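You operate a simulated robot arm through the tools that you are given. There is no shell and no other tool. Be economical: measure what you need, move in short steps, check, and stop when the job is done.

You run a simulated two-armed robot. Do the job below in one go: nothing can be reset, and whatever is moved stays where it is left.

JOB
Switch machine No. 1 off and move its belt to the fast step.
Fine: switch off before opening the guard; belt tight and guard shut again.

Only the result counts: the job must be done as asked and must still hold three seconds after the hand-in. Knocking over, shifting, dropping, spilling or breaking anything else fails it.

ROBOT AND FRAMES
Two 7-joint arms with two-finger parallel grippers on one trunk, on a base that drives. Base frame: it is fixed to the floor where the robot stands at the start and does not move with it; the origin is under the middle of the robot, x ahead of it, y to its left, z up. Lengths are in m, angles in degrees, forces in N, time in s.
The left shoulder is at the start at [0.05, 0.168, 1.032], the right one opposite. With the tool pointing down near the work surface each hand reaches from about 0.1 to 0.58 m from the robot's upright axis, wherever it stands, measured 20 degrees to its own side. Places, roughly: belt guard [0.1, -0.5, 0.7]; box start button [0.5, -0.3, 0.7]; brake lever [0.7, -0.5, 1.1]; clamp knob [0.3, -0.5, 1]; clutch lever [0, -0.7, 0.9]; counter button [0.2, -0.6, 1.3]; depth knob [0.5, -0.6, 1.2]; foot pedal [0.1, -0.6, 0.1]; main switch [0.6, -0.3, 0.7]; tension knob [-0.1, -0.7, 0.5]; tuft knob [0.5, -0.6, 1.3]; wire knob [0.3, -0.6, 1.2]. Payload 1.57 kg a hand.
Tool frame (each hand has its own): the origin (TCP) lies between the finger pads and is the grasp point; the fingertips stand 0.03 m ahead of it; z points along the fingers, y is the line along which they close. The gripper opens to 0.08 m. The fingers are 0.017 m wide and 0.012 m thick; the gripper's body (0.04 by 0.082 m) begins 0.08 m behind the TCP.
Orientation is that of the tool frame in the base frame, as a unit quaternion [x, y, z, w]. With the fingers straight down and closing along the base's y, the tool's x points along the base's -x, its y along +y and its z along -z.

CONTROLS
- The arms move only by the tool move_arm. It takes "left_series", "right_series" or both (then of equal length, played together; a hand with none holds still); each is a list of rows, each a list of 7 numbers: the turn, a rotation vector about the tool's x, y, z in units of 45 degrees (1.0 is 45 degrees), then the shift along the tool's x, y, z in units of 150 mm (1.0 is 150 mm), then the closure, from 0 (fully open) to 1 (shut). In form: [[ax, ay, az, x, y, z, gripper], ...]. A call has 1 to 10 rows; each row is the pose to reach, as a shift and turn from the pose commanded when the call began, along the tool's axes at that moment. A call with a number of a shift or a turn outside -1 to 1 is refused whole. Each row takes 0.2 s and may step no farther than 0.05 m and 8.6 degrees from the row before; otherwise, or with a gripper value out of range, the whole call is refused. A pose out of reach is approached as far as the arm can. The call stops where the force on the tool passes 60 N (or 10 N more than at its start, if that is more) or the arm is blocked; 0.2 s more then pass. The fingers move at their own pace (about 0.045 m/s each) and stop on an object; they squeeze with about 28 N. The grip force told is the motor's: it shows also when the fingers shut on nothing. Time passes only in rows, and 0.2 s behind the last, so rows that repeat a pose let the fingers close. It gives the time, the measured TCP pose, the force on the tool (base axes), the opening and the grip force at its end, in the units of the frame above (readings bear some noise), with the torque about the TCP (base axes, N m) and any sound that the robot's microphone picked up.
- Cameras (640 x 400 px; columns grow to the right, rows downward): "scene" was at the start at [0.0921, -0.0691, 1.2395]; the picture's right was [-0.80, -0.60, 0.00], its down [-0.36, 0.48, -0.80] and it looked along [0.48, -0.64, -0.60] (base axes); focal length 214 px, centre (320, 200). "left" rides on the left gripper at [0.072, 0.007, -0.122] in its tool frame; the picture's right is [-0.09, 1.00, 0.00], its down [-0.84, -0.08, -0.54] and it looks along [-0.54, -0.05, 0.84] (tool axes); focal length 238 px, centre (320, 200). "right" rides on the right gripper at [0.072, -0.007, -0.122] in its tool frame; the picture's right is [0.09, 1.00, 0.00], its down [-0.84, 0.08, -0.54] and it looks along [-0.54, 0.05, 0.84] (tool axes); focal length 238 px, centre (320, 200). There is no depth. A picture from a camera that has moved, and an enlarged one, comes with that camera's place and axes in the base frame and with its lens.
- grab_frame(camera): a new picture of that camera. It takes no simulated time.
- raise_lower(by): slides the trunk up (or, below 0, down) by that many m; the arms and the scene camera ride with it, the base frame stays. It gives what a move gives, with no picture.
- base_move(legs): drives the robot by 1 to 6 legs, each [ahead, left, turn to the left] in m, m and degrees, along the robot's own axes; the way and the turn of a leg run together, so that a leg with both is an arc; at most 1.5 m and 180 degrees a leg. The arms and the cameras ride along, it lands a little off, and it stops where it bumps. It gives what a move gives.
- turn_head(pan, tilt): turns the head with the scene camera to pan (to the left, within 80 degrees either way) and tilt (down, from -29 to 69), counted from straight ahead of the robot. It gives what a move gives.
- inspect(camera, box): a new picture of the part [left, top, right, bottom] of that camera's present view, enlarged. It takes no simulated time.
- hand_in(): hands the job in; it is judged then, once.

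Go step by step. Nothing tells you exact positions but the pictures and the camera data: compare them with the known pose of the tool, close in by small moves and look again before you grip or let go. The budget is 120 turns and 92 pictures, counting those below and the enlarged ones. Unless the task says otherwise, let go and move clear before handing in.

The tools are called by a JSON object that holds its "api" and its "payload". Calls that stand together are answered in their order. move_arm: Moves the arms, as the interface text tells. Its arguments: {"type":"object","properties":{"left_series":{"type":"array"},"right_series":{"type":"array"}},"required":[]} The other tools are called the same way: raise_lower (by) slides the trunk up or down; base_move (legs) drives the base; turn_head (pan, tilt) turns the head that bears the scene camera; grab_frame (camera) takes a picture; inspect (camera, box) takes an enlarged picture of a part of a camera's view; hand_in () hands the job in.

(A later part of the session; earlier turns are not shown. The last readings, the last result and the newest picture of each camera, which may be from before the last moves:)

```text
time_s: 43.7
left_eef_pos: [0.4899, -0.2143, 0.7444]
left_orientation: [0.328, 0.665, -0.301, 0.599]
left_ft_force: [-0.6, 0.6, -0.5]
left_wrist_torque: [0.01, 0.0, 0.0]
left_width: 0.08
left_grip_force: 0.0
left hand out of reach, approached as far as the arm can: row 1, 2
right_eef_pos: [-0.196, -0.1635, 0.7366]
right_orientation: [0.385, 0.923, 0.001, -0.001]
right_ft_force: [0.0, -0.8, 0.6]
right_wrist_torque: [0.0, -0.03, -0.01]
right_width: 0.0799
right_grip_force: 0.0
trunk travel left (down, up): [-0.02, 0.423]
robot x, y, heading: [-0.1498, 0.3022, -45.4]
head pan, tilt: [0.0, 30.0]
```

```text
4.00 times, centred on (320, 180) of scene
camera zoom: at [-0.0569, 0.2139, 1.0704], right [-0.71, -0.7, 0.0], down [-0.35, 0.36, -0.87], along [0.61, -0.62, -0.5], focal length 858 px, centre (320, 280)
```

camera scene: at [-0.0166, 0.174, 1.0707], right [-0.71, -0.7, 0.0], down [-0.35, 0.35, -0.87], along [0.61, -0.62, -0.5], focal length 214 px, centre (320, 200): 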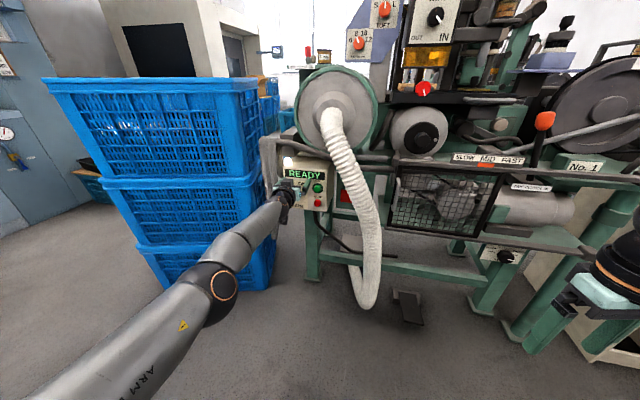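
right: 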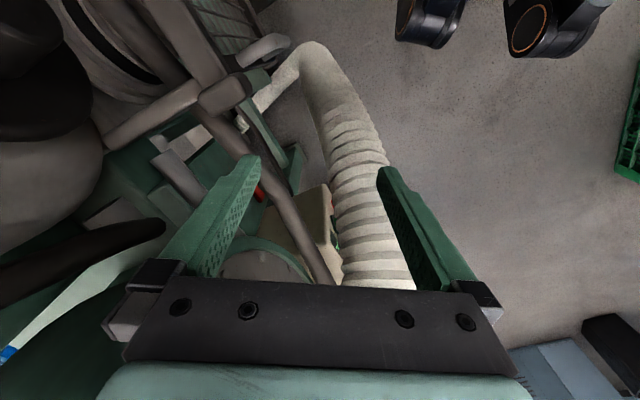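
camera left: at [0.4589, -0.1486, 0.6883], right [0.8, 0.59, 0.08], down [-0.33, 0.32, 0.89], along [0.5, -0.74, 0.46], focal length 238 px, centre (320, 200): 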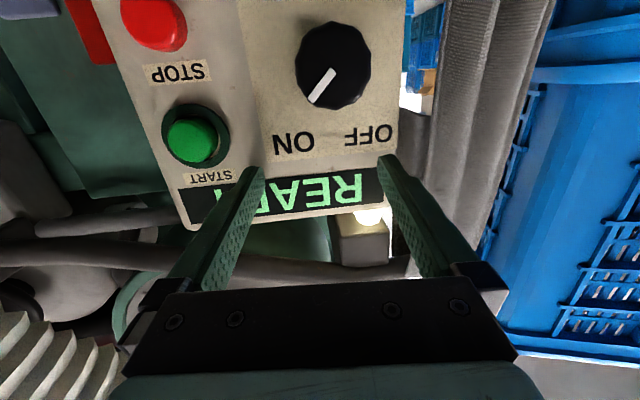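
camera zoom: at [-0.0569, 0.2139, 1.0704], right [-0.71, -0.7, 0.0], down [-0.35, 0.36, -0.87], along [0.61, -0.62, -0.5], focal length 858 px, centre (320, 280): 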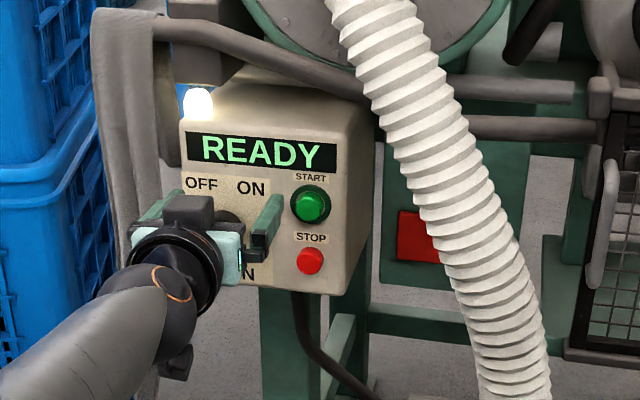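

The box is intact, still READY. The arm seems stuck at a joint limit; I test whether rolling the hand frees it.

{"api": "move_arm", "payload": {"left_series": [[0, 0, 0.18, 0, 0, -0.05, 0], [0, 0, 0.36, 0, 0, -0.1, 0], [0, 0, 0.54, 0, 0, -0.15, 0]]}}

```text
time_s: 44.5
left_eef_pos: [0.4886, -0.215, 0.7432]
left_orientation: [0.448, 0.591, -0.183, 0.645]
left_ft_force: [-0.1, 0.3, 0.2]
left_wrist_torque: [-0.02, -0.02, 0.01]
left_width: 0.0799
left_grip_force: 0.0
left hand out of reach, approached as far as the arm can: row 1, 2, 3
right_eef_pos: [-0.1969, -0.1646, 0.7372]
right_orientation: [0.386, 0.923, 0.001, 0.0]
right_ft_force: [-0.7, 0.3, -0.1]
right_wrist_torque: [0.0, 0.01, -0.01]
right_width: 0.0797
right_grip_force: 0.1
trunk travel left (down, up): [-0.02, 0.423]
robot x, y, heading: [-0.1518, 0.3048, -45.3]
head pan, tilt: [0.0, 30.0]
```

Rolling works but retraction does not, so the arm is straight-singular. I tilt the hand downwards while backing to get the elbow bent again.

{"api": "move_arm", "payload": {"left_series": [[0, 0, -0.18, -0.1, -0.2, -0.05, 0], [0, 0, -0.36, -0.2, -0.4, -0.1, 0], [0, 0, -0.54, -0.3, -0.6, -0.15, 0], [0, 0.15, -0.54, -0.4, -0.6, -0.3, 0], [0, 0.3, -0.54, -0.5, -0.6, -0.45, 0]]}}

{"api": "grab_frame", "payload": {"camera": "scene"}}

```text
time_s: 45.7
left_eef_pos: [0.359, -0.2321, 0.7827]
left_orientation: [0.346, 0.736, -0.246, 0.527]
left_ft_force: [-1.2, 0.0, -0.5]
left_wrist_torque: [-0.03, -0.05, 0.04]
left_width: 0.08
left_grip_force: 0.1
left hand out of reach, approached as far as the arm can: row 1, 2
right_eef_pos: [-0.1968, -0.1658, 0.7366]
right_orientation: [0.384, 0.923, 0.0, -0.001]
right_ft_force: [-0.2, -0.1, -0.7]
right_wrist_torque: [0.02, -0.04, -0.01]
right_width: 0.08
right_grip_force: 0.1
trunk travel left (down, up): [-0.02, 0.423]
robot x, y, heading: [-0.1481, 0.3106, -45.7]
head pan, tilt: [0.0, 30.0]
```

```text
61 pictures are left
camera scene: at [-0.0569, 0.2138, 1.0703], right [-0.71, -0.7, 0.0], down [-0.35, 0.36, -0.87], along [0.61, -0.62, -0.5], focal length 214 px, centre (320, 200)
```

scene: 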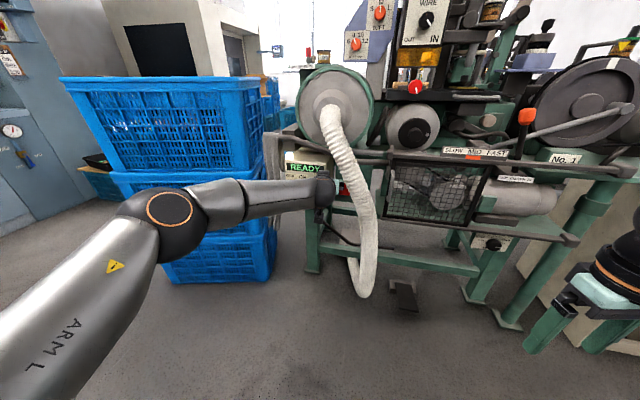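

The elbow is bent again. I retract the hand along its axis while yawing it inwards, before placing the base at heading −35°.

{"api": "move_arm", "payload": {"left_series": [[0.1, 0, 0, 0, 0, -0.2, 0], [0.2, 0, 0, 0, 0, -0.4, 0], [0.3, 0, 0, 0, 0, -0.6, 0], [0.4, 0, 0, 0, 0, -0.8, 0], [0.5, 0, 0, 0, 0, -1, 0]]}}

{"api": "move_arm", "payload": {"left_series": [[0.1, 0, 0, 0, 0, -0.2, 0], [0.2, 0, 0, 0, 0, -0.4, 0], [0.3, 0, 0, 0, 0, -0.6, 0], [0.4, 0, 0, 0, 0, -0.7, 0]]}}

```text
time_s: 46.9
left_eef_pos: [0.2686, -0.1225, 0.8319]
left_orientation: [0.442, 0.674, -0.385, 0.45]
left_ft_force: [-0.6, -0.2, 0.0]
left_wrist_torque: [0.01, 0.0, 0.01]
left_width: 0.08
left_grip_force: 0.1
right_eef_pos: [-0.1972, -0.1648, 0.7357]
right_orientation: [0.384, 0.923, 0.001, -0.001]
right_ft_force: [0.0, -0.8, 0.5]
right_wrist_torque: [0.02, 0.01, -0.02]
right_width: 0.08
right_grip_force: 0.1
trunk travel left (down, up): [-0.02, 0.423]
robot x, y, heading: [-0.1503, 0.3059, -45.4]
head pan, tilt: [0.0, 30.0]
```

```text
time_s: 47.9
left_eef_pos: [0.2411, -0.0255, 0.8629]
left_orientation: [0.507, 0.605, -0.486, 0.374]
left_ft_force: [-0.6, 0.6, -0.9]
left_wrist_torque: [0.02, -0.03, -0.01]
left_width: 0.0802
left_grip_force: 0.0
right_eef_pos: [-0.1973, -0.1644, 0.735]
right_orientation: [0.384, 0.923, 0.001, -0.001]
right_ft_force: [-0.2, 1.3, -0.7]
right_wrist_torque: [0.01, 0.0, -0.02]
right_width: 0.0801
right_grip_force: 0.1
trunk travel left (down, up): [-0.02, 0.423]
robot x, y, heading: [-0.1476, 0.306, -45.2]
head pan, tilt: [0.0, 30.0]
```

Both moves tracked fully. Now the base goes to about [0.03, 0.21], heading −35°.

{"api": "base_move", "payload": {"legs": [[0.19, 0.055, 0], [0, 0, 10.3]]}}

{"api": "grab_frame", "payload": {"camera": "scene"}}

```text
time_s: 50.2
left_eef_pos: [0.4666, -0.0473, 0.8621]
left_orientation: [0.451, 0.647, -0.451, 0.417]
left_ft_force: [0.4, 0.6, 0.3]
left_wrist_torque: [0.01, -0.02, 0.01]
left_width: 0.0801
left_grip_force: 0.2
right_eef_pos: [0.0596, -0.2621, 0.7356]
right_orientation: [0.301, 0.954, 0.002, 0.0]
right_ft_force: [0.0, -1.1, -1.0]
right_wrist_torque: [0.01, 0.01, -0.02]
right_width: 0.08
right_grip_force: 0.0
trunk travel left (down, up): [-0.02, 0.423]
robot x, y, heading: [0.0259, 0.2083, -34.9]
head pan, tilt: [0.0, 30.0]
```

```text
60 pictures are left
camera scene: at [0.1314, 0.135, 1.0704], right [-0.58, -0.82, 0.0], down [-0.41, 0.29, -0.87], along [0.71, -0.5, -0.5], focal length 214 px, centre (320, 200)
```

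scene: 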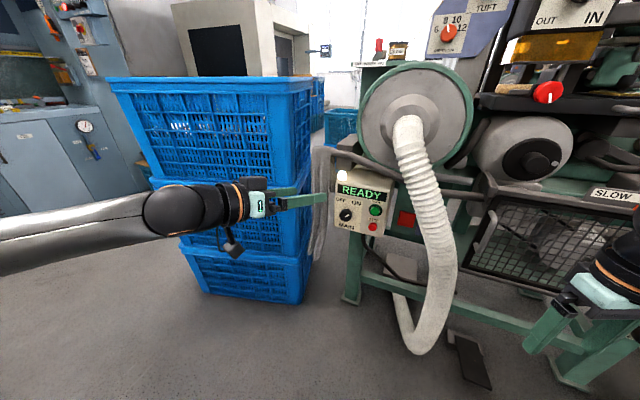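

The arm now has a good shape. I level the hand onto the knob axis and move to a stand-off about 0.1 m before it.

{"api": "move_arm", "payload": {"left_series": [[-0.09, -0.072, 0.042, 0.16, 0.04, 0.2, 0], [-0.18, -0.144, 0.083, 0.32, 0.08, 0.4, 0], [-0.27, -0.216, 0.125, 0.49, 0.12, 0.6, 0], [-0.36, -0.288, 0.166, 0.65, 0.16, 0.8, 0], [-0.453, -0.36, 0.208, 0.81, 0.2, 1, 0]]}}

{"api": "grab_frame", "payload": {"camera": "left"}}

```text
time_s: 51.4
left_eef_pos: [0.5426, -0.113, 0.6882]
left_orientation: [0.373, 0.611, -0.381, 0.585]
left_ft_force: [0.2, 0.0, -0.2]
left_wrist_torque: [0.01, 0.03, 0.03]
left_width: 0.0801
left_grip_force: 0.0
left hand out of reach, approached as far as the arm can: row 4, 5
right_eef_pos: [0.0617, -0.2635, 0.7366]
right_orientation: [0.3, 0.954, 0.001, 0.0]
right_ft_force: [-0.4, 0.2, 0.5]
right_wrist_torque: [0.0, 0.02, 0.02]
right_width: 0.0798
right_grip_force: 0.0
trunk travel left (down, up): [-0.02, 0.423]
robot x, y, heading: [0.027, 0.2112, -35.3]
head pan, tilt: [0.0, 30.0]
```

```text
59 pictures are left
camera left: at [0.4933, 0.001, 0.6192], right [0.9, 0.43, 0.06], down [-0.27, 0.45, 0.85], along [0.33, -0.79, 0.52], focal length 238 px, centre (320, 200)
```

left: 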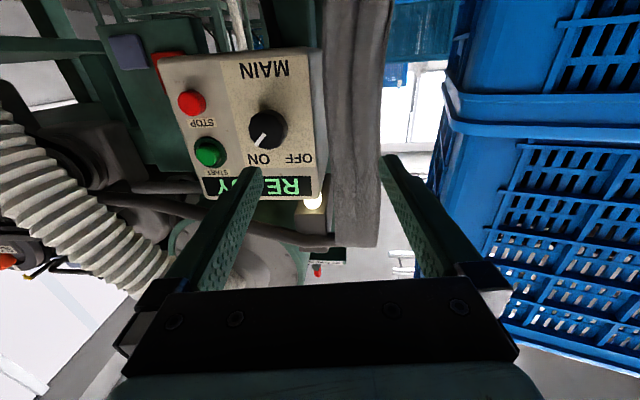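

{"api": "grab_frame", "payload": {"camera": "scene"}}

```text
58 pictures are left
camera scene: at [0.1315, 0.1352, 1.0704], right [-0.57, -0.82, 0.0], down [-0.41, 0.29, -0.87], along [0.71, -0.5, -0.5], focal length 214 px, centre (320, 200)
```

scene: 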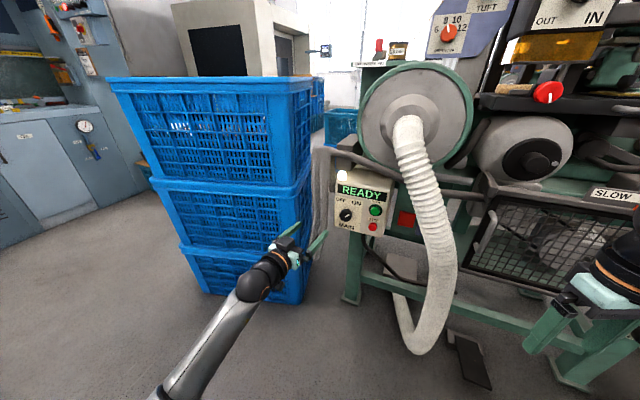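

The elbow has dropped low, a good shape with the forearm pointing forward. I shift right to the knob axis.

{"api": "move_arm", "payload": {"left_series": [[-0.03, 0, 0, -0.03, -0.17, 0.06, 0], [-0.06, -0.02, 0, -0.06, -0.34, 0.12, 0], [-0.1, -0.03, 0, -0.087, -0.5, 0.18, 0]]}}

{"api": "grab_frame", "payload": {"camera": "left"}}

```text
time_s: 52.2
left_eef_pos: [0.5493, -0.1201, 0.6908]
left_orientation: [0.367, 0.612, -0.385, 0.586]
left_ft_force: [-0.2, -0.6, -0.3]
left_wrist_torque: [0.0, -0.01, -0.01]
left_width: 0.0799
left_grip_force: 0.1
left hand out of reach, approached as far as the arm can: row 1, 2, 3
right_eef_pos: [0.0606, -0.2621, 0.7362]
right_orientation: [0.3, 0.954, 0.0, 0.0]
right_ft_force: [0.0, -0.5, -1.2]
right_wrist_torque: [0.01, 0.03, 0.0]
right_width: 0.0799
right_grip_force: 0.1
trunk travel left (down, up): [-0.02, 0.423]
robot x, y, heading: [0.024, 0.2117, -35.3]
head pan, tilt: [0.0, 30.0]
```

```text
57 pictures are left
camera left: at [0.4993, -0.0091, 0.621], right [0.9, 0.43, 0.05], down [-0.27, 0.46, 0.85], along [0.34, -0.78, 0.53], focal length 238 px, centre (320, 200)
```

left: 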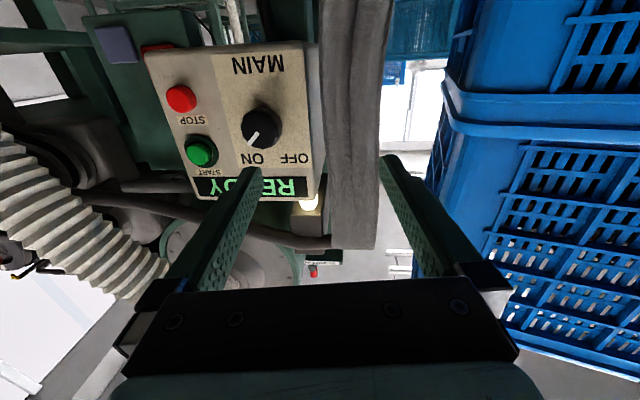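

The remaining offset is easier to make with base and trunk, keeping the arm still. First I check the right arm's clearance to the machine.

{"api": "turn_head", "payload": {"pan": -55, "tilt": 35}}

{"api": "grab_frame", "payload": {"camera": "scene"}}

{"api": "grab_frame", "payload": {"camera": "right"}}

```text
time_s: 53.5
left_eef_pos: [0.5498, -0.1206, 0.6907]
left_orientation: [0.366, 0.612, -0.385, 0.586]
left_ft_force: [-0.4, -0.1, -0.1]
left_wrist_torque: [0.03, 0.05, 0.0]
left_width: 0.0803
left_grip_force: 0.1
right_eef_pos: [0.0602, -0.2627, 0.7369]
right_orientation: [0.301, 0.954, 0.001, 0.0]
right_ft_force: [-0.5, 0.0, 0.3]
right_wrist_torque: [0.02, 0.02, -0.02]
right_width: 0.0798
right_grip_force: 0.1
trunk travel left (down, up): [-0.02, 0.423]
robot x, y, heading: [0.0234, 0.2092, -35.0]
head pan, tilt: [-55.0, 35.0]
```

```text
56 pictures are left
camera scene: at [0.0573, 0.099, 1.0626], right [-1.0, 0.0, 0.0], down [0.0, 0.57, -0.82], along [0.0, -0.82, -0.57], focal length 214 px, centre (320, 200)
```

scene: 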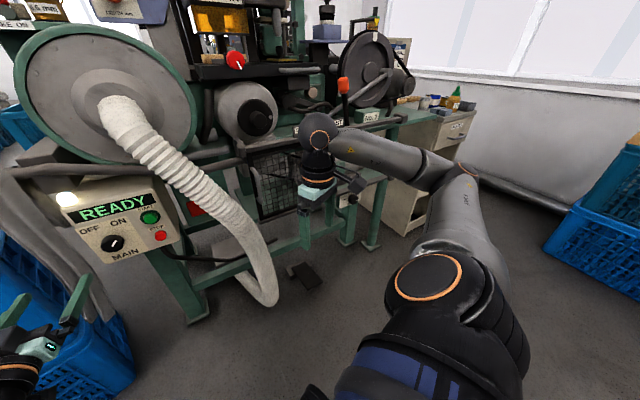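

```text
55 pictures are left
camera right: at [-0.002, -0.2271, 0.8582], right [0.5, 0.87, 0.0], down [0.73, -0.42, 0.54], along [0.47, -0.27, -0.84], focal length 238 px, centre (320, 200)
```

right: 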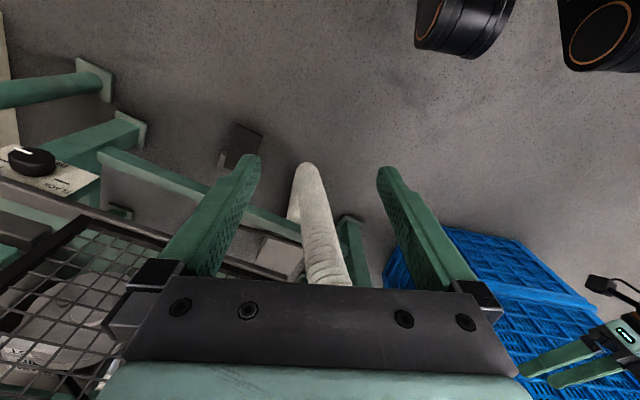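

The right elbow has room, but the right hand would come near the guard. I raise and pull back the right hand first.

{"api": "move_arm", "payload": {"right_series": [[0, 0, 0, 0.15, 0.05, -0.25, 0], [0, 0, 0, 0.3, 0.1, -0.5, 0], [0, 0, 0, 0.45, 0.15, -0.75, 0], [0, 0, 0, 0.6, 0.2, -1, 0]]}}

{"api": "grab_frame", "payload": {"camera": "scene"}}

```text
time_s: 54.7
left_eef_pos: [0.5486, -0.1204, 0.6909]
left_orientation: [0.368, 0.611, -0.385, 0.586]
left_ft_force: [-0.4, 0.2, -0.1]
left_wrist_torque: [-0.01, 0.02, -0.02]
left_width: 0.0798
left_grip_force: 0.0
right_eef_pos: [0.0326, -0.1732, 0.7989]
right_orientation: [0.296, 0.932, 0.064, -0.197]
right_ft_force: [0.2, -0.2, -0.4]
right_wrist_torque: [0.05, 0.04, -0.02]
right_width: 0.0799
right_grip_force: 0.0
right hand out of reach, approached as far as the arm can: row 2, 3, 4
trunk travel left (down, up): [-0.02, 0.423]
robot x, y, heading: [0.0236, 0.2149, -35.0]
head pan, tilt: [-55.0, 35.0]
stopped in row 4 (right hand): the arm was blocked; the commanded pose is now the measured one
```

```text
54 pictures are left
camera scene: at [0.0575, 0.0984, 1.0624], right [-1.0, 0.0, 0.0], down [0.0, 0.57, -0.82], along [0.0, -0.82, -0.57], focal length 214 px, centre (320, 200)
```

scene: 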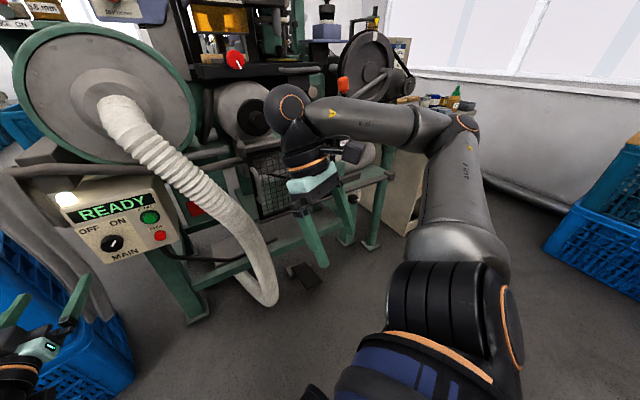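

Right hand is clear. Now the base turns 4° left and strafes right to bring the left hand onto the knob axis with a 0.1 m stand-off.

{"api": "base_move", "payload": {"legs": [[0, 0, 4], [-0.03, -0.116, 0]]}}

{"api": "raise_lower", "payload": {"by": 0.01}}

{"api": "grab_frame", "payload": {"camera": "left"}}

{"api": "grab_frame", "payload": {"camera": "scene"}}

```text
time_s: 56.8
left_eef_pos: [0.4862, -0.1671, 0.6899]
left_orientation: [0.345, 0.624, -0.363, 0.6]
left_ft_force: [0.1, 0.3, -0.1]
left_wrist_torque: [0.03, -0.02, -0.01]
left_width: 0.0799
left_grip_force: 0.1
right_eef_pos: [-0.0268, -0.2539, 0.8004]
right_orientation: [0.261, 0.943, 0.056, -0.199]
right_ft_force: [0.0, -0.4, 0.5]
right_wrist_torque: [-0.03, 0.02, -0.01]
right_width: 0.0797
right_grip_force: 0.1
trunk travel left (down, up): [-0.02, 0.423]
robot x, y, heading: [-0.062, 0.1232, -31.1]
head pan, tilt: [-55.0, 35.0]
```

```text
time_s: 57.4
left_eef_pos: [0.4861, -0.1671, 0.7009]
left_orientation: [0.345, 0.624, -0.363, 0.6]
left_ft_force: [0.3, -0.4, 0.6]
left_wrist_torque: [0.0, 0.01, 0.01]
left_width: 0.08
left_grip_force: 0.0
right_eef_pos: [-0.0263, -0.2542, 0.8091]
right_orientation: [0.261, 0.943, 0.056, -0.199]
right_ft_force: [-0.5, -0.2, 0.1]
right_wrist_torque: [0.03, -0.04, 0.0]
right_width: 0.08
right_grip_force: 0.0
trunk travel left (down, up): [-0.03, 0.413]
robot x, y, heading: [-0.0624, 0.1268, -31.2]
head pan, tilt: [-55.0, 35.0]
```

```text
53 pictures are left
camera left: at [0.428, -0.0589, 0.631], right [0.87, 0.5, 0.05], down [-0.3, 0.44, 0.85], along [0.4, -0.75, 0.53], focal length 238 px, centre (320, 200)
```

left: 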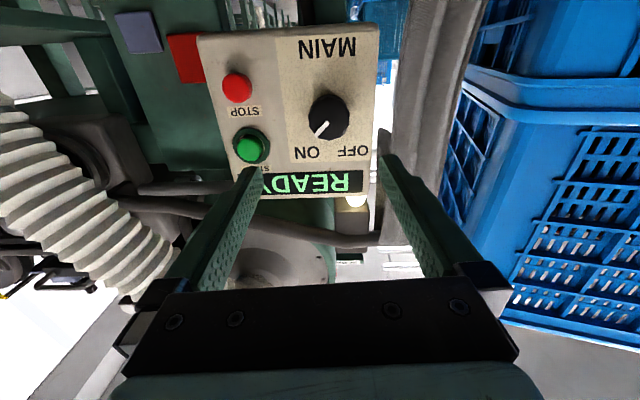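

```text
52 pictures are left
camera scene: at [-0.0204, 0.0175, 1.0726], right [-1.0, -0.07, 0.0], down [-0.04, 0.57, -0.82], along [0.06, -0.82, -0.57], focal length 214 px, centre (320, 200)
```

scene: 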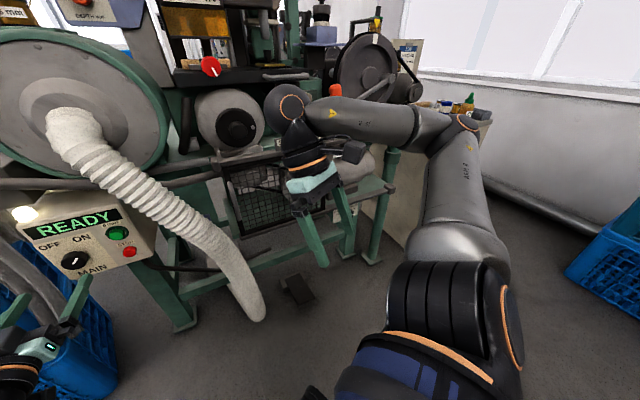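

Base and trunk moves land precisely. Left-camera views put the knob at z ≈ 0.685 and ~7 mm more to +x; I correct and come 0.05 m nearer.

{"api": "raise_lower", "payload": {"by": -0.016}}

{"api": "base_move", "payload": {"legs": [[0.047, -0.019, 0]]}}

{"api": "grab_frame", "payload": {"camera": "left"}}

```text
time_s: 58.0
left_eef_pos: [0.4861, -0.1671, 0.6851]
left_orientation: [0.345, 0.624, -0.364, 0.599]
left_ft_force: [-0.1, -0.1, -0.1]
left_wrist_torque: [0.01, -0.01, 0.03]
left_width: 0.0799
left_grip_force: 0.1
right_eef_pos: [-0.027, -0.2532, 0.7925]
right_orientation: [0.262, 0.943, 0.057, -0.199]
right_ft_force: [0.9, 0.0, -0.7]
right_wrist_torque: [-0.02, -0.01, -0.01]
right_width: 0.0801
right_grip_force: 0.0
trunk travel left (down, up): [-0.014, 0.429]
robot x, y, heading: [-0.0569, 0.1256, -30.8]
head pan, tilt: [-55.0, 35.0]
```

```text
time_s: 59.0
left_eef_pos: [0.5172, -0.2078, 0.6844]
left_orientation: [0.346, 0.623, -0.365, 0.599]
left_ft_force: [0.4, -0.3, -0.3]
left_wrist_torque: [0.0, 0.02, 0.02]
left_width: 0.0801
left_grip_force: 0.0
right_eef_pos: [0.0037, -0.2949, 0.7934]
right_orientation: [0.261, 0.943, 0.056, -0.199]
right_ft_force: [-1.3, -0.2, -0.3]
right_wrist_torque: [0.0, 0.02, 0.0]
right_width: 0.0801
right_grip_force: 0.1
trunk travel left (down, up): [-0.014, 0.429]
robot x, y, heading: [-0.0294, 0.0885, -30.9]
head pan, tilt: [-55.0, 35.0]
```

```text
51 pictures are left
camera left: at [0.4581, -0.0995, 0.615], right [0.87, 0.5, 0.05], down [-0.3, 0.44, 0.85], along [0.4, -0.75, 0.53], focal length 238 px, centre (320, 200)
```

left: 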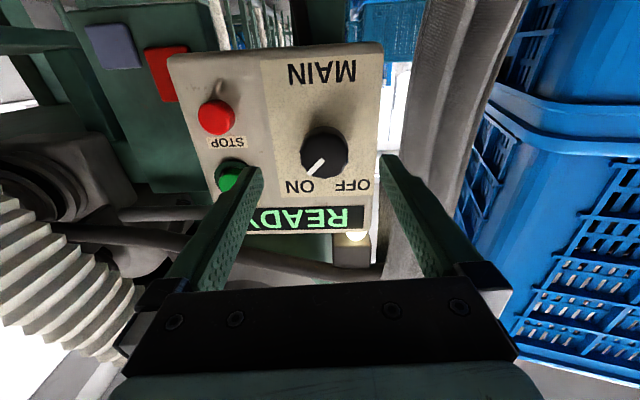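

Nearly on axis. I pre-roll the hand +45° so the later −90° turn is centred, and check that its position holds.

{"api": "move_arm", "payload": {"left_series": [[0, 0, 0.18, 0, 0, 0, 0], [0, 0, 0.36, 0, 0, 0, 0], [0, 0, 0.54, 0, 0, 0, 0], [0, 0, 0.72, 0, 0, 0, 0], [0, 0, 0.9, 0, 0, 0, 0], [0, 0, 1, 0, 0, 0, 0]]}}

{"api": "grab_frame", "payload": {"camera": "left"}}

```text
time_s: 60.4
left_eef_pos: [0.5853, -0.1668, 0.7147]
left_orientation: [0.545, 0.48, -0.167, 0.667]
left_ft_force: [0.2, 0.2, -0.4]
left_wrist_torque: [0.02, -0.01, -0.01]
left_width: 0.08
left_grip_force: 0.0
left hand out of reach, approached as far as the arm can: row 1, 2, 3, 4, 5, 6
right_eef_pos: [0.0042, -0.2948, 0.7937]
right_orientation: [0.262, 0.943, 0.056, -0.199]
right_ft_force: [0.2, 0.9, 0.1]
right_wrist_torque: [0.01, -0.02, 0.02]
right_width: 0.0801
right_grip_force: 0.1
trunk travel left (down, up): [-0.014, 0.429]
robot x, y, heading: [-0.0298, 0.0828, -31.2]
head pan, tilt: [-55.0, 35.0]
```

```text
50 pictures are left
camera left: at [0.5689, -0.0349, 0.6659], right [0.7, 0.32, 0.64], down [-0.71, 0.2, 0.67], along [0.09, -0.92, 0.37], focal length 238 px, centre (320, 200)
```

left: 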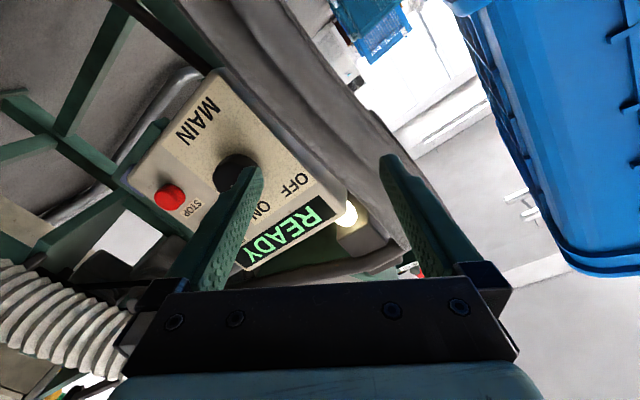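

Rolling positive drags the hand, so a roll-type joint is at its limit; negative roll should relieve it. I roll back to −45°.

{"api": "move_arm", "payload": {"left_series": [[0, 0, -0.18, 0, 0, -0.1, 0], [0, 0, -0.36, 0, 0, -0.2, 0], [0, 0, -0.54, 0, 0, -0.2, 0], [0, 0, -0.72, 0, 0, -0.2, 0], [0, 0, -0.9, 0, 0, -0.2, 0], [0, 0, -1, 0, 0, -0.2, 0]]}}

{"api": "move_arm", "payload": {"left_series": [[0, 0, -0.18, 0, 0, 0, 0], [0, 0, -0.36, 0, 0, 0, 0], [0, 0, -0.54, 0, 0, 0, 0], [0, 0, -0.72, 0, 0, 0, 0], [0, 0, -0.9, 0, 0, 0, 0], [0, 0, -1, 0, 0, 0, 0]]}}

{"api": "grab_frame", "payload": {"camera": "left"}}

```text
time_s: 61.8
left_eef_pos: [0.5706, -0.1417, 0.7171]
left_orientation: [0.317, 0.653, -0.41, 0.553]
left_ft_force: [0.4, -0.2, 0.3]
left_wrist_torque: [0.01, 0.0, -0.02]
left_width: 0.08
left_grip_force: 0.0
right_eef_pos: [0.0034, -0.2939, 0.7941]
right_orientation: [0.261, 0.943, 0.057, -0.2]
right_ft_force: [-0.4, 0.1, 0.0]
right_wrist_torque: [0.01, -0.02, 0.0]
right_width: 0.0799
right_grip_force: 0.1
trunk travel left (down, up): [-0.014, 0.429]
robot x, y, heading: [-0.0289, 0.0868, -31.1]
head pan, tilt: [-55.0, 35.0]
```

```text
time_s: 63.1
left_eef_pos: [0.5704, -0.1415, 0.7181]
left_orientation: [0.043, 0.725, -0.59, 0.353]
left_ft_force: [0.4, -0.2, 0.7]
left_wrist_torque: [0.02, 0.02, -0.03]
left_width: 0.0799
left_grip_force: 0.1
right_eef_pos: [0.0032, -0.294, 0.7926]
right_orientation: [0.261, 0.943, 0.057, -0.2]
right_ft_force: [-0.9, 0.0, -0.9]
right_wrist_torque: [-0.03, -0.01, -0.01]
right_width: 0.0799
right_grip_force: 0.0
trunk travel left (down, up): [-0.014, 0.429]
robot x, y, heading: [-0.0318, 0.0848, -30.8]
head pan, tilt: [-55.0, 35.0]
```

```text
49 pictures are left
camera left: at [0.4641, -0.0571, 0.6781], right [0.55, 0.33, -0.77], down [0.34, 0.75, 0.56], along [0.77, -0.57, 0.3], focal length 238 px, centre (320, 200)
```

left: 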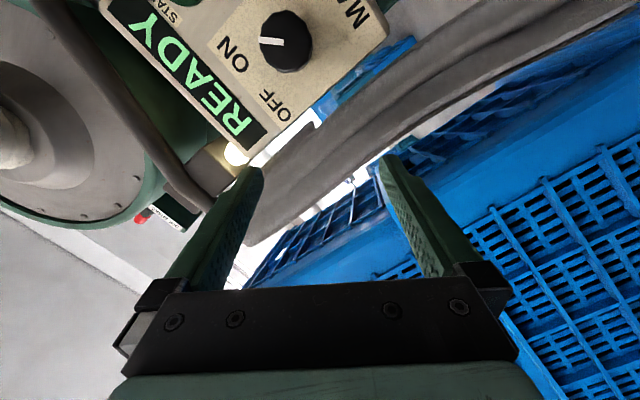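

Now the arm tracks freely. I align to the knob axis at about 0.05 m before the knob, with roll −45°.

{"api": "move_arm", "payload": {"left_series": [[0.01, -0.03, 0, 0.18, -0.03, 0.08, 0], [0.02, -0.06, 0, 0.36, -0.06, 0.16, 0], [0.026, -0.086, 0, 0.54, -0.087, 0.24, 0]]}}

{"api": "grab_frame", "payload": {"camera": "left"}}

```text
time_s: 64.0
left_eef_pos: [0.5216, -0.2055, 0.6812]
left_orientation: [0.027, 0.706, -0.599, 0.378]
left_ft_force: [1.8, -0.4, 0.1]
left_wrist_torque: [0.02, -0.04, -0.02]
left_width: 0.0798
left_grip_force: 0.0
right_eef_pos: [0.004, -0.2943, 0.794]
right_orientation: [0.261, 0.943, 0.057, -0.2]
right_ft_force: [-0.3, -0.7, -0.1]
right_wrist_torque: [-0.01, 0.0, -0.03]
right_width: 0.08
right_grip_force: 0.1
trunk travel left (down, up): [-0.014, 0.429]
robot x, y, heading: [-0.0273, 0.0834, -31.2]
head pan, tilt: [-55.0, 35.0]
```

```text
48 pictures are left
camera left: at [0.4125, -0.1285, 0.6349], right [0.56, 0.32, -0.77], down [0.29, 0.79, 0.54], along [0.78, -0.52, 0.35], focal length 238 px, centre (320, 200)
```

left: 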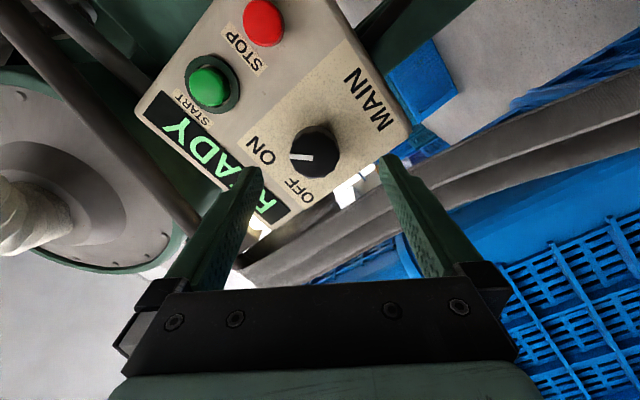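

Well aligned; knob is ~6 mm towards −y of the tool. I advance 0.035 m with that correction and look.

{"api": "move_arm", "payload": {"left_series": [[0, 0, 0, 0, -0.04, 0.08, 0], [0, 0, 0, 0, -0.04, 0.16, 0], [0, 0, 0, 0, -0.04, 0.233, 0]]}}

{"api": "grab_frame", "payload": {"camera": "left"}}

```text
time_s: 64.8
left_eef_pos: [0.5351, -0.2378, 0.6855]
left_orientation: [0.027, 0.706, -0.598, 0.377]
left_ft_force: [1.1, 0.2, 0.3]
left_wrist_torque: [0.0, 0.0, -0.03]
left_width: 0.0801
left_grip_force: 0.0
right_eef_pos: [0.0029, -0.2948, 0.794]
right_orientation: [0.262, 0.943, 0.058, -0.199]
right_ft_force: [1.0, -1.1, 0.0]
right_wrist_torque: [-0.06, 0.01, -0.02]
right_width: 0.0798
right_grip_force: 0.0
trunk travel left (down, up): [-0.014, 0.429]
robot x, y, heading: [-0.0295, 0.086, -31.2]
head pan, tilt: [-55.0, 35.0]
```

```text
47 pictures are left
camera left: at [0.4263, -0.1606, 0.6391], right [0.56, 0.32, -0.77], down [0.29, 0.79, 0.54], along [0.78, -0.52, 0.35], focal length 238 px, centre (320, 200)
```

left: 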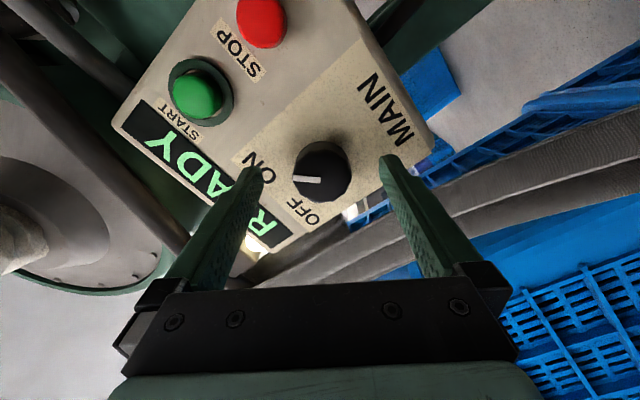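

The knob is centred between the fingers. I advance 12 mm more and look again.

{"api": "move_arm", "payload": {"left_series": [[0, 0, 0, 0, 0, 0.04, 0], [0, 0, 0, 0, 0, 0.08, 0]]}}

{"api": "inspect", "payload": {"camera": "left", "box": [200, 90, 440, 240]}}

```text
time_s: 65.3
left_eef_pos: [0.5402, -0.2493, 0.6854]
left_orientation: [0.029, 0.705, -0.6, 0.377]
left_ft_force: [0.0, 0.4, 0.6]
left_wrist_torque: [0.0, 0.01, -0.03]
left_width: 0.0798
left_grip_force: 0.1
right_eef_pos: [0.0037, -0.296, 0.7928]
right_orientation: [0.261, 0.943, 0.056, -0.199]
right_ft_force: [0.4, 0.0, 0.3]
right_wrist_torque: [0.01, -0.02, 0.02]
right_width: 0.0799
right_grip_force: 0.1
trunk travel left (down, up): [-0.014, 0.429]
robot x, y, heading: [-0.0319, 0.0841, -31.2]
head pan, tilt: [-55.0, 35.0]
```

```text
2.67 times, centred on (320, 165) of left
camera zoom: at [0.4318, -0.171, 0.6393], right [0.56, 0.32, -0.77], down [0.29, 0.79, 0.54], along [0.78, -0.52, 0.35], focal length 636 px, centre (320, 293)
```

zoom: 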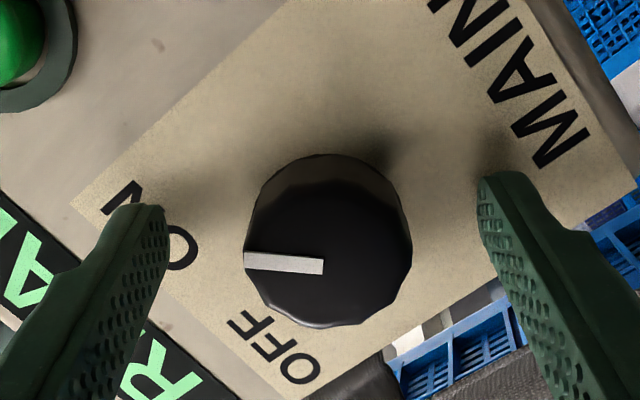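

The knob sits between the fingertips with a few mm to the panel. I close the gripper on it.

{"api": "move_arm", "payload": {"left_series": [[0, 0, 0, 0, 0, 0, 1], [0, 0, 0, 0, 0, 0, 1], [0, 0, 0, 0, 0, 0, 1], [0, 0, 0, 0, 0, 0, 1], [0, 0, 0, 0, 0, 0, 1]]}}

{"api": "inspect", "payload": {"camera": "left", "box": [200, 90, 440, 240]}}

```text
time_s: 66.5
left_eef_pos: [0.5416, -0.2474, 0.6844]
left_orientation: [0.028, 0.706, -0.598, 0.377]
left_ft_force: [3.1, -0.1, -4.0]
left_wrist_torque: [0.12, 0.12, 0.1]
left_width: 0.0397
left_grip_force: 37.3
right_eef_pos: [0.0033, -0.2948, 0.7935]
right_orientation: [0.262, 0.943, 0.056, -0.199]
right_ft_force: [0.0, -0.1, -0.3]
right_wrist_torque: [0.03, -0.04, 0.0]
right_width: 0.0799
right_grip_force: 0.1
trunk travel left (down, up): [-0.014, 0.429]
robot x, y, heading: [-0.0291, 0.0841, -31.0]
head pan, tilt: [-55.0, 35.0]
```

```text
2.67 times, centred on (320, 165) of left
camera zoom: at [0.4326, -0.1705, 0.6382], right [0.55, 0.32, -0.77], down [0.29, 0.79, 0.54], along [0.78, -0.52, 0.35], focal length 636 px, centre (320, 293)
```

zoom: 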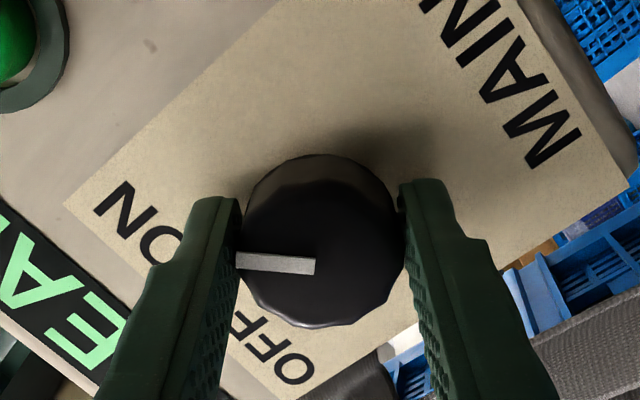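

Gripped on the knob (39.7 mm). I turn it counter-clockwise by 45° first and check.

{"api": "move_arm", "payload": {"left_series": [[0, 0, -0.17, 0, 0, 0, 1], [0, 0, -0.34, 0, 0, 0, 1], [0, 0, -0.51, 0, 0, 0, 1], [0, 0, -0.68, 0, 0, 0, 1], [0, 0, -0.85, 0, 0, 0, 1], [0, 0, -1, 0, 0, 0, 1]]}}

{"api": "grab_frame", "payload": {"camera": "left"}}

```text
time_s: 68.0
left_eef_pos: [0.5417, -0.2481, 0.6857]
left_orientation: [0.245, -0.663, 0.698, -0.118]
left_ft_force: [2.0, 2.9, -3.2]
left_wrist_torque: [-0.24, -0.17, 0.0]
left_width: 0.0393
left_grip_force: 44.5
right_eef_pos: [0.0042, -0.2945, 0.7935]
right_orientation: [0.261, 0.943, 0.056, -0.2]
right_ft_force: [0.2, 0.0, 0.0]
right_wrist_torque: [0.01, 0.01, 0.01]
right_width: 0.0799
right_grip_force: 0.0
trunk travel left (down, up): [-0.014, 0.429]
robot x, y, heading: [-0.0303, 0.0836, -31.3]
head pan, tilt: [-55.0, 35.0]
```

```text
44 pictures are left
camera left: at [0.4183, -0.1788, 0.6921], right [-0.08, -0.05, -1.0], down [0.46, 0.89, -0.08], along [0.89, -0.46, -0.05], focal length 238 px, centre (320, 200)
```

left: 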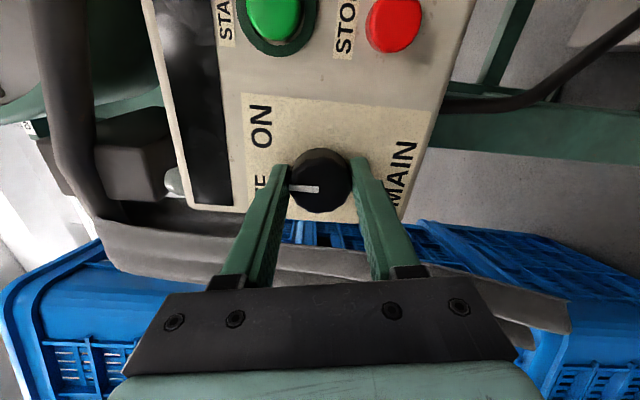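

The knob follows; the pointer is now straight up and the display has gone dark. I turn the remaining 45° to OFF.

{"api": "move_arm", "payload": {"left_series": [[0, 0, -0.17, 0, 0, 0, 1], [0, 0, -0.34, 0, 0, 0, 1], [0, 0, -0.51, 0, 0, 0, 1], [0, 0, -0.68, 0, 0, 0, 1], [0, 0, -0.85, 0, 0, 0, 1]]}}

{"api": "grab_frame", "payload": {"camera": "left"}}

```text
time_s: 69.3
left_eef_pos: [0.5697, -0.2184, 0.672]
left_orientation: [0.451, -0.558, 0.692, 0.077]
left_ft_force: [0.4, 0.4, 0.5]
left_wrist_torque: [0.0, 0.0, 0.02]
left_width: 0.0
left_grip_force: 21.5
right_eef_pos: [0.0049, -0.2935, 0.794]
right_orientation: [0.261, 0.943, 0.056, -0.2]
right_ft_force: [-0.4, -0.2, -0.4]
right_wrist_torque: [0.01, 0.01, -0.01]
right_width: 0.08
right_grip_force: 0.0
trunk travel left (down, up): [-0.014, 0.429]
robot x, y, heading: [-0.0316, 0.0887, -31.0]
head pan, tilt: [-55.0, 35.0]
stopped in row 5 (left hand): the arm was blocked; the commanded pose is now the measured one
```

```text
43 pictures are left
camera left: at [0.4582, -0.1471, 0.7216], right [-0.55, -0.33, -0.77], down [0.24, 0.82, -0.52], along [0.8, -0.47, -0.37], focal length 238 px, centre (320, 200)
```

left: 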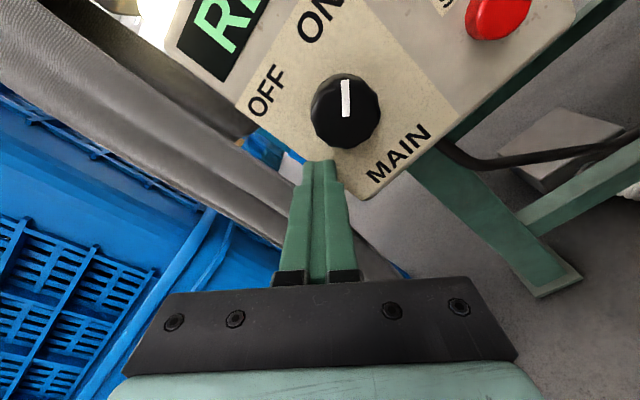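

The fingers slipped off and the knob is back at ON. I back off, open, and look at what blocked the arm.

{"api": "move_arm", "payload": {"left_series": [[0, 0, 0, 0, 0, -0.2, 0.5], [0, 0, 0, 0, 0, -0.4, 0]]}}

{"api": "turn_head", "payload": {"pan": 10, "tilt": 45}}

{"api": "grab_frame", "payload": {"camera": "scene"}}

```text
time_s: 70.2
left_eef_pos: [0.5353, -0.1757, 0.7111]
left_orientation: [0.435, -0.546, 0.712, 0.076]
left_ft_force: [1.0, 0.0, 0.6]
left_wrist_torque: [0.0, -0.02, -0.03]
left_width: 0.0662
left_grip_force: 0.1
right_eef_pos: [-0.0022, -0.2943, 0.7967]
right_orientation: [0.261, 0.944, 0.059, -0.193]
right_ft_force: [-0.7, 0.7, 0.2]
right_wrist_torque: [0.02, 0.04, -0.03]
right_width: 0.08
right_grip_force: 0.0
trunk travel left (down, up): [-0.014, 0.429]
robot x, y, heading: [-0.0323, 0.0847, -31.2]
head pan, tilt: [-55.0, 35.0]
stopped in row 2 (left hand): the arm was blocked; the commanded pose is now the measured one
```

```text
time_s: 71.5
left_eef_pos: [0.5357, -0.1772, 0.713]
left_orientation: [0.434, -0.546, 0.713, 0.075]
left_ft_force: [-0.3, 0.7, 0.2]
left_wrist_torque: [0.02, 0.0, -0.01]
left_width: 0.0799
left_grip_force: 0.0
right_eef_pos: [-0.0009, -0.2946, 0.7958]
right_orientation: [0.26, 0.944, 0.058, -0.193]
right_ft_force: [-0.7, -0.4, 0.4]
right_wrist_torque: [-0.02, 0.01, 0.01]
right_width: 0.0799
right_grip_force: 0.1
trunk travel left (down, up): [-0.014, 0.429]
robot x, y, heading: [-0.0302, 0.0833, -31.1]
head pan, tilt: [10.0, 45.0]
```

```text
42 pictures are left
camera scene: at [0.0707, 0.0347, 1.0459], right [-0.36, -0.93, -0.01], down [-0.65, 0.26, -0.71], along [0.67, -0.25, -0.7], focal length 214 px, centre (320, 200)
```

scene: 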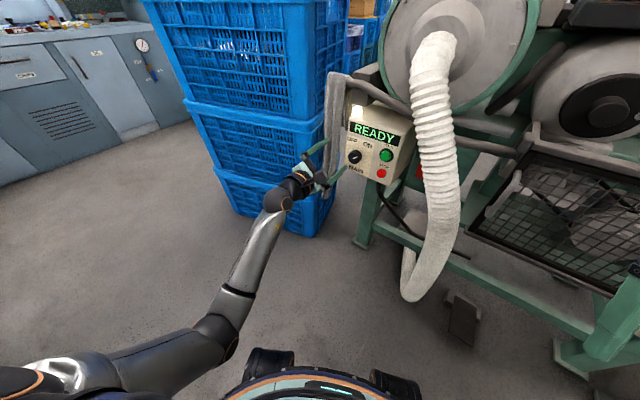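

The hand did reach the roll, but the elbow folded against the robot's own body and pushed the hand off. I back the base 0.08 m along the knob axis to give the elbow room.

{"api": "base_move", "payload": {"legs": [[-0.08, 0.044, 0]]}}

{"api": "move_arm", "payload": {"left_series": [[0, 0, 0.17, 0, 0, 0.1, 0], [0, 0, 0.34, 0, 0, 0.2, 0], [0, 0, 0.51, 0, 0, 0.3, 0], [0, 0, 0.68, 0, 0, 0.4, 0], [0, 0, 0.85, 0, 0, 0.5, 0], [0, 0, 1, 0, 0, 0.5, 0]]}}

{"api": "grab_frame", "payload": {"camera": "scene"}}

```text
time_s: 72.6
left_eef_pos: [0.489, -0.0984, 0.7114]
left_orientation: [0.433, -0.547, 0.713, 0.075]
left_ft_force: [-0.7, -0.2, 0.6]
left_wrist_torque: [0.03, -0.01, 0.0]
left_width: 0.0802
left_grip_force: 0.0
right_eef_pos: [-0.0486, -0.2164, 0.7961]
right_orientation: [0.261, 0.944, 0.059, -0.194]
right_ft_force: [-0.2, -0.5, 0.9]
right_wrist_torque: [0.0, -0.01, -0.02]
right_width: 0.0801
right_grip_force: 0.0
trunk travel left (down, up): [-0.014, 0.429]
robot x, y, heading: [-0.0753, 0.1633, -31.2]
head pan, tilt: [10.0, 45.0]
```

```text
time_s: 74.0
left_eef_pos: [0.5353, -0.1603, 0.7055]
left_orientation: [0.194, -0.672, 0.686, -0.2]
left_ft_force: [0.2, -0.3, 0.0]
left_wrist_torque: [-0.01, 0.01, -0.03]
left_width: 0.08
left_grip_force: 0.0
right_eef_pos: [-0.0411, -0.2152, 0.7936]
right_orientation: [0.262, 0.943, 0.056, -0.199]
right_ft_force: [-0.4, 0.5, 0.8]
right_wrist_torque: [0.03, -0.03, -0.01]
right_width: 0.0797
right_grip_force: 0.1
trunk travel left (down, up): [-0.014, 0.429]
robot x, y, heading: [-0.0767, 0.164, -31.0]
head pan, tilt: [10.0, 45.0]
```

```text
41 pictures are left
camera scene: at [0.0337, 0.1154, 1.0417], right [-0.36, -0.93, 0.0], down [-0.66, 0.25, -0.71], along [0.66, -0.25, -0.71], focal length 214 px, centre (320, 200)
```

scene: 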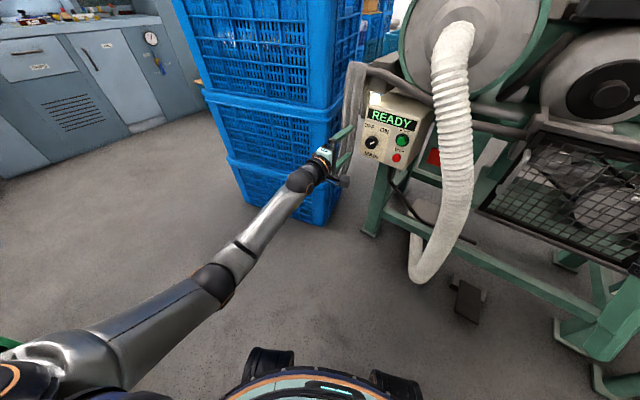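

Room is better now. I align at 0.05 m before the knob with roll −90° (fingers above and below).

{"api": "move_arm", "payload": {"left_series": [[-0.014, 0.026, 0, 0.13, 0.07, 0.09, 0], [-0.028, 0.053, 0, 0.26, 0.14, 0.177, 0]]}}

{"api": "grab_frame", "payload": {"camera": "left"}}

```text
time_s: 74.6
left_eef_pos: [0.5147, -0.2042, 0.6844]
left_orientation: [0.184, -0.682, 0.684, -0.183]
left_ft_force: [-0.3, 0.2, -0.3]
left_wrist_torque: [0.02, -0.01, 0.0]
left_width: 0.0802
left_grip_force: 0.1
right_eef_pos: [-0.0407, -0.2144, 0.7931]
right_orientation: [0.261, 0.943, 0.056, -0.2]
right_ft_force: [0.7, 0.8, 0.1]
right_wrist_torque: [0.0, -0.01, 0.0]
right_width: 0.0802
right_grip_force: 0.1
trunk travel left (down, up): [-0.014, 0.429]
robot x, y, heading: [-0.0749, 0.1647, -31.2]
head pan, tilt: [10.0, 45.0]
```

```text
40 pictures are left
camera left: at [0.3921, -0.1347, 0.6782], right [0.08, 0.04, -1.0], down [0.45, 0.89, 0.08], along [0.89, -0.46, 0.05], focal length 238 px, centre (320, 200)
```

left: 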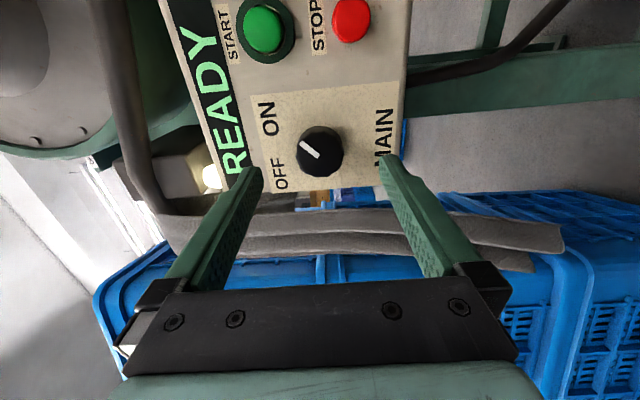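

Aligned. I advance 0.05 m onto the knob and close.

{"api": "move_arm", "payload": {"left_series": [[0, 0, 0, 0.01, 0, 0.12, 0], [0, 0, 0, 0.02, 0, 0.24, 0], [0, 0, 0, 0.02, 0, 0.34, 0], [0, 0, 0, 0.02, 0, 0.345, 0]]}}

{"api": "move_arm", "payload": {"left_series": [[0, 0, 0, 0, 0, 0, 1], [0, 0, 0, 0, 0, 0, 1], [0, 0, 0, 0, 0, 0, 1], [0, 0, 0, 0, 0, 0, 1], [0, 0, 0, 0, 0, 0, 1]]}}

{"api": "inspect", "payload": {"camera": "left", "box": [200, 90, 440, 240]}}

```text
time_s: 75.6
left_eef_pos: [0.5393, -0.2508, 0.6843]
left_orientation: [-0.183, 0.683, -0.683, 0.183]
left_ft_force: [-0.1, -0.4, 0.4]
left_wrist_torque: [0.03, 0.01, 0.0]
left_width: 0.08
left_grip_force: 0.1
right_eef_pos: [-0.042, -0.2158, 0.7948]
right_orientation: [0.261, 0.943, 0.056, -0.2]
right_ft_force: [-0.4, -0.2, -0.1]
right_wrist_torque: [-0.01, -0.04, -0.02]
right_width: 0.0798
right_grip_force: 0.0
trunk travel left (down, up): [-0.014, 0.429]
robot x, y, heading: [-0.0781, 0.1654, -30.9]
head pan, tilt: [10.0, 45.0]
```

```text
time_s: 76.8
left_eef_pos: [0.5389, -0.2502, 0.6844]
left_orientation: [0.183, -0.682, 0.683, -0.184]
left_ft_force: [2.0, -1.7, 1.5]
left_wrist_torque: [-0.02, 0.0, -0.05]
left_width: 0.0396
left_grip_force: 37.7
right_eef_pos: [-0.0417, -0.2148, 0.7939]
right_orientation: [0.261, 0.943, 0.056, -0.199]
right_ft_force: [0.2, 0.4, -0.8]
right_wrist_torque: [0.02, -0.01, 0.0]
right_width: 0.0799
right_grip_force: 0.0
trunk travel left (down, up): [-0.014, 0.429]
robot x, y, heading: [-0.0781, 0.166, -31.0]
head pan, tilt: [10.0, 45.0]
```

```text
2.67 times, centred on (320, 165) of left
camera zoom: at [0.4158, -0.1808, 0.6785], right [0.08, 0.04, -1.0], down [0.45, 0.89, 0.08], along [0.89, -0.46, 0.05], focal length 636 px, centre (320, 293)
```

zoom: 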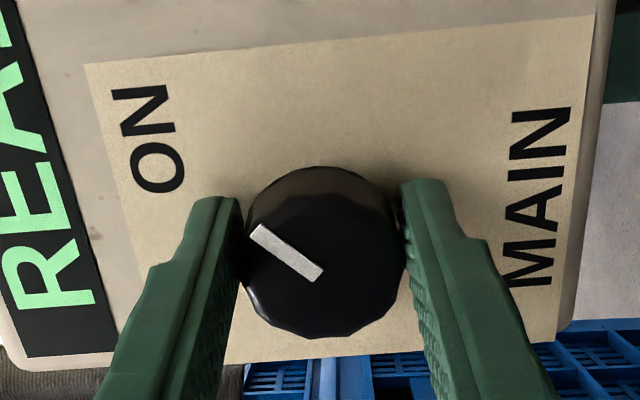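

Gripped well. I turn 45° counter-clockwise and check it tracks.

{"api": "move_arm", "payload": {"left_series": [[0, 0, -0.17, 0, 0, 0, 1], [0, 0, -0.34, 0, 0, 0, 1], [0, 0, -0.51, 0, 0, 0, 1], [0, 0, -0.68, 0, 0, 0, 1], [0, 0, -0.85, 0, 0, 0, 1], [0, 0, -1, 0, 0, 0, 1]]}}

{"api": "inspect", "payload": {"camera": "left", "box": [160, 50, 480, 250]}}

```text
time_s: 78.2
left_eef_pos: [0.5405, -0.2493, 0.6887]
left_orientation: [0.431, -0.557, 0.703, 0.093]
left_ft_force: [10.4, -2.0, 10.2]
left_wrist_torque: [-0.51, -0.38, -0.07]
left_width: 0.0392
left_grip_force: 45.1
right_eef_pos: [-0.0418, -0.215, 0.7934]
right_orientation: [0.262, 0.943, 0.055, -0.198]
right_ft_force: [0.2, -0.5, -0.5]
right_wrist_torque: [0.01, -0.02, 0.03]
right_width: 0.0799
right_grip_force: 0.2
trunk travel left (down, up): [-0.014, 0.429]
robot x, y, heading: [-0.0735, 0.1657, -31.0]
head pan, tilt: [10.0, 45.0]
```

```text
2.00 times, centred on (320, 150) of left
camera zoom: at [0.4307, -0.1718, 0.734], right [-0.55, -0.33, -0.77], down [0.29, 0.79, -0.54], along [0.78, -0.52, -0.34], focal length 477 px, centre (320, 300)
```

zoom: 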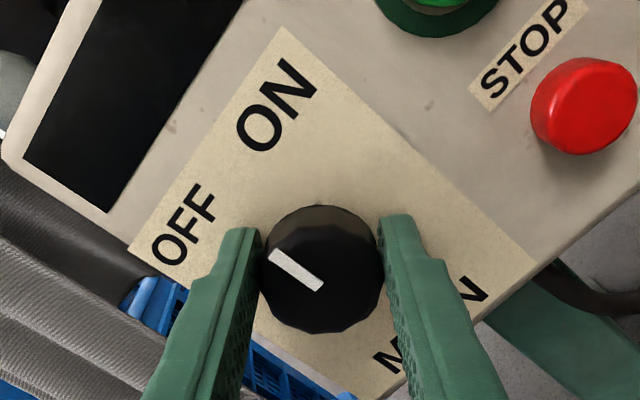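

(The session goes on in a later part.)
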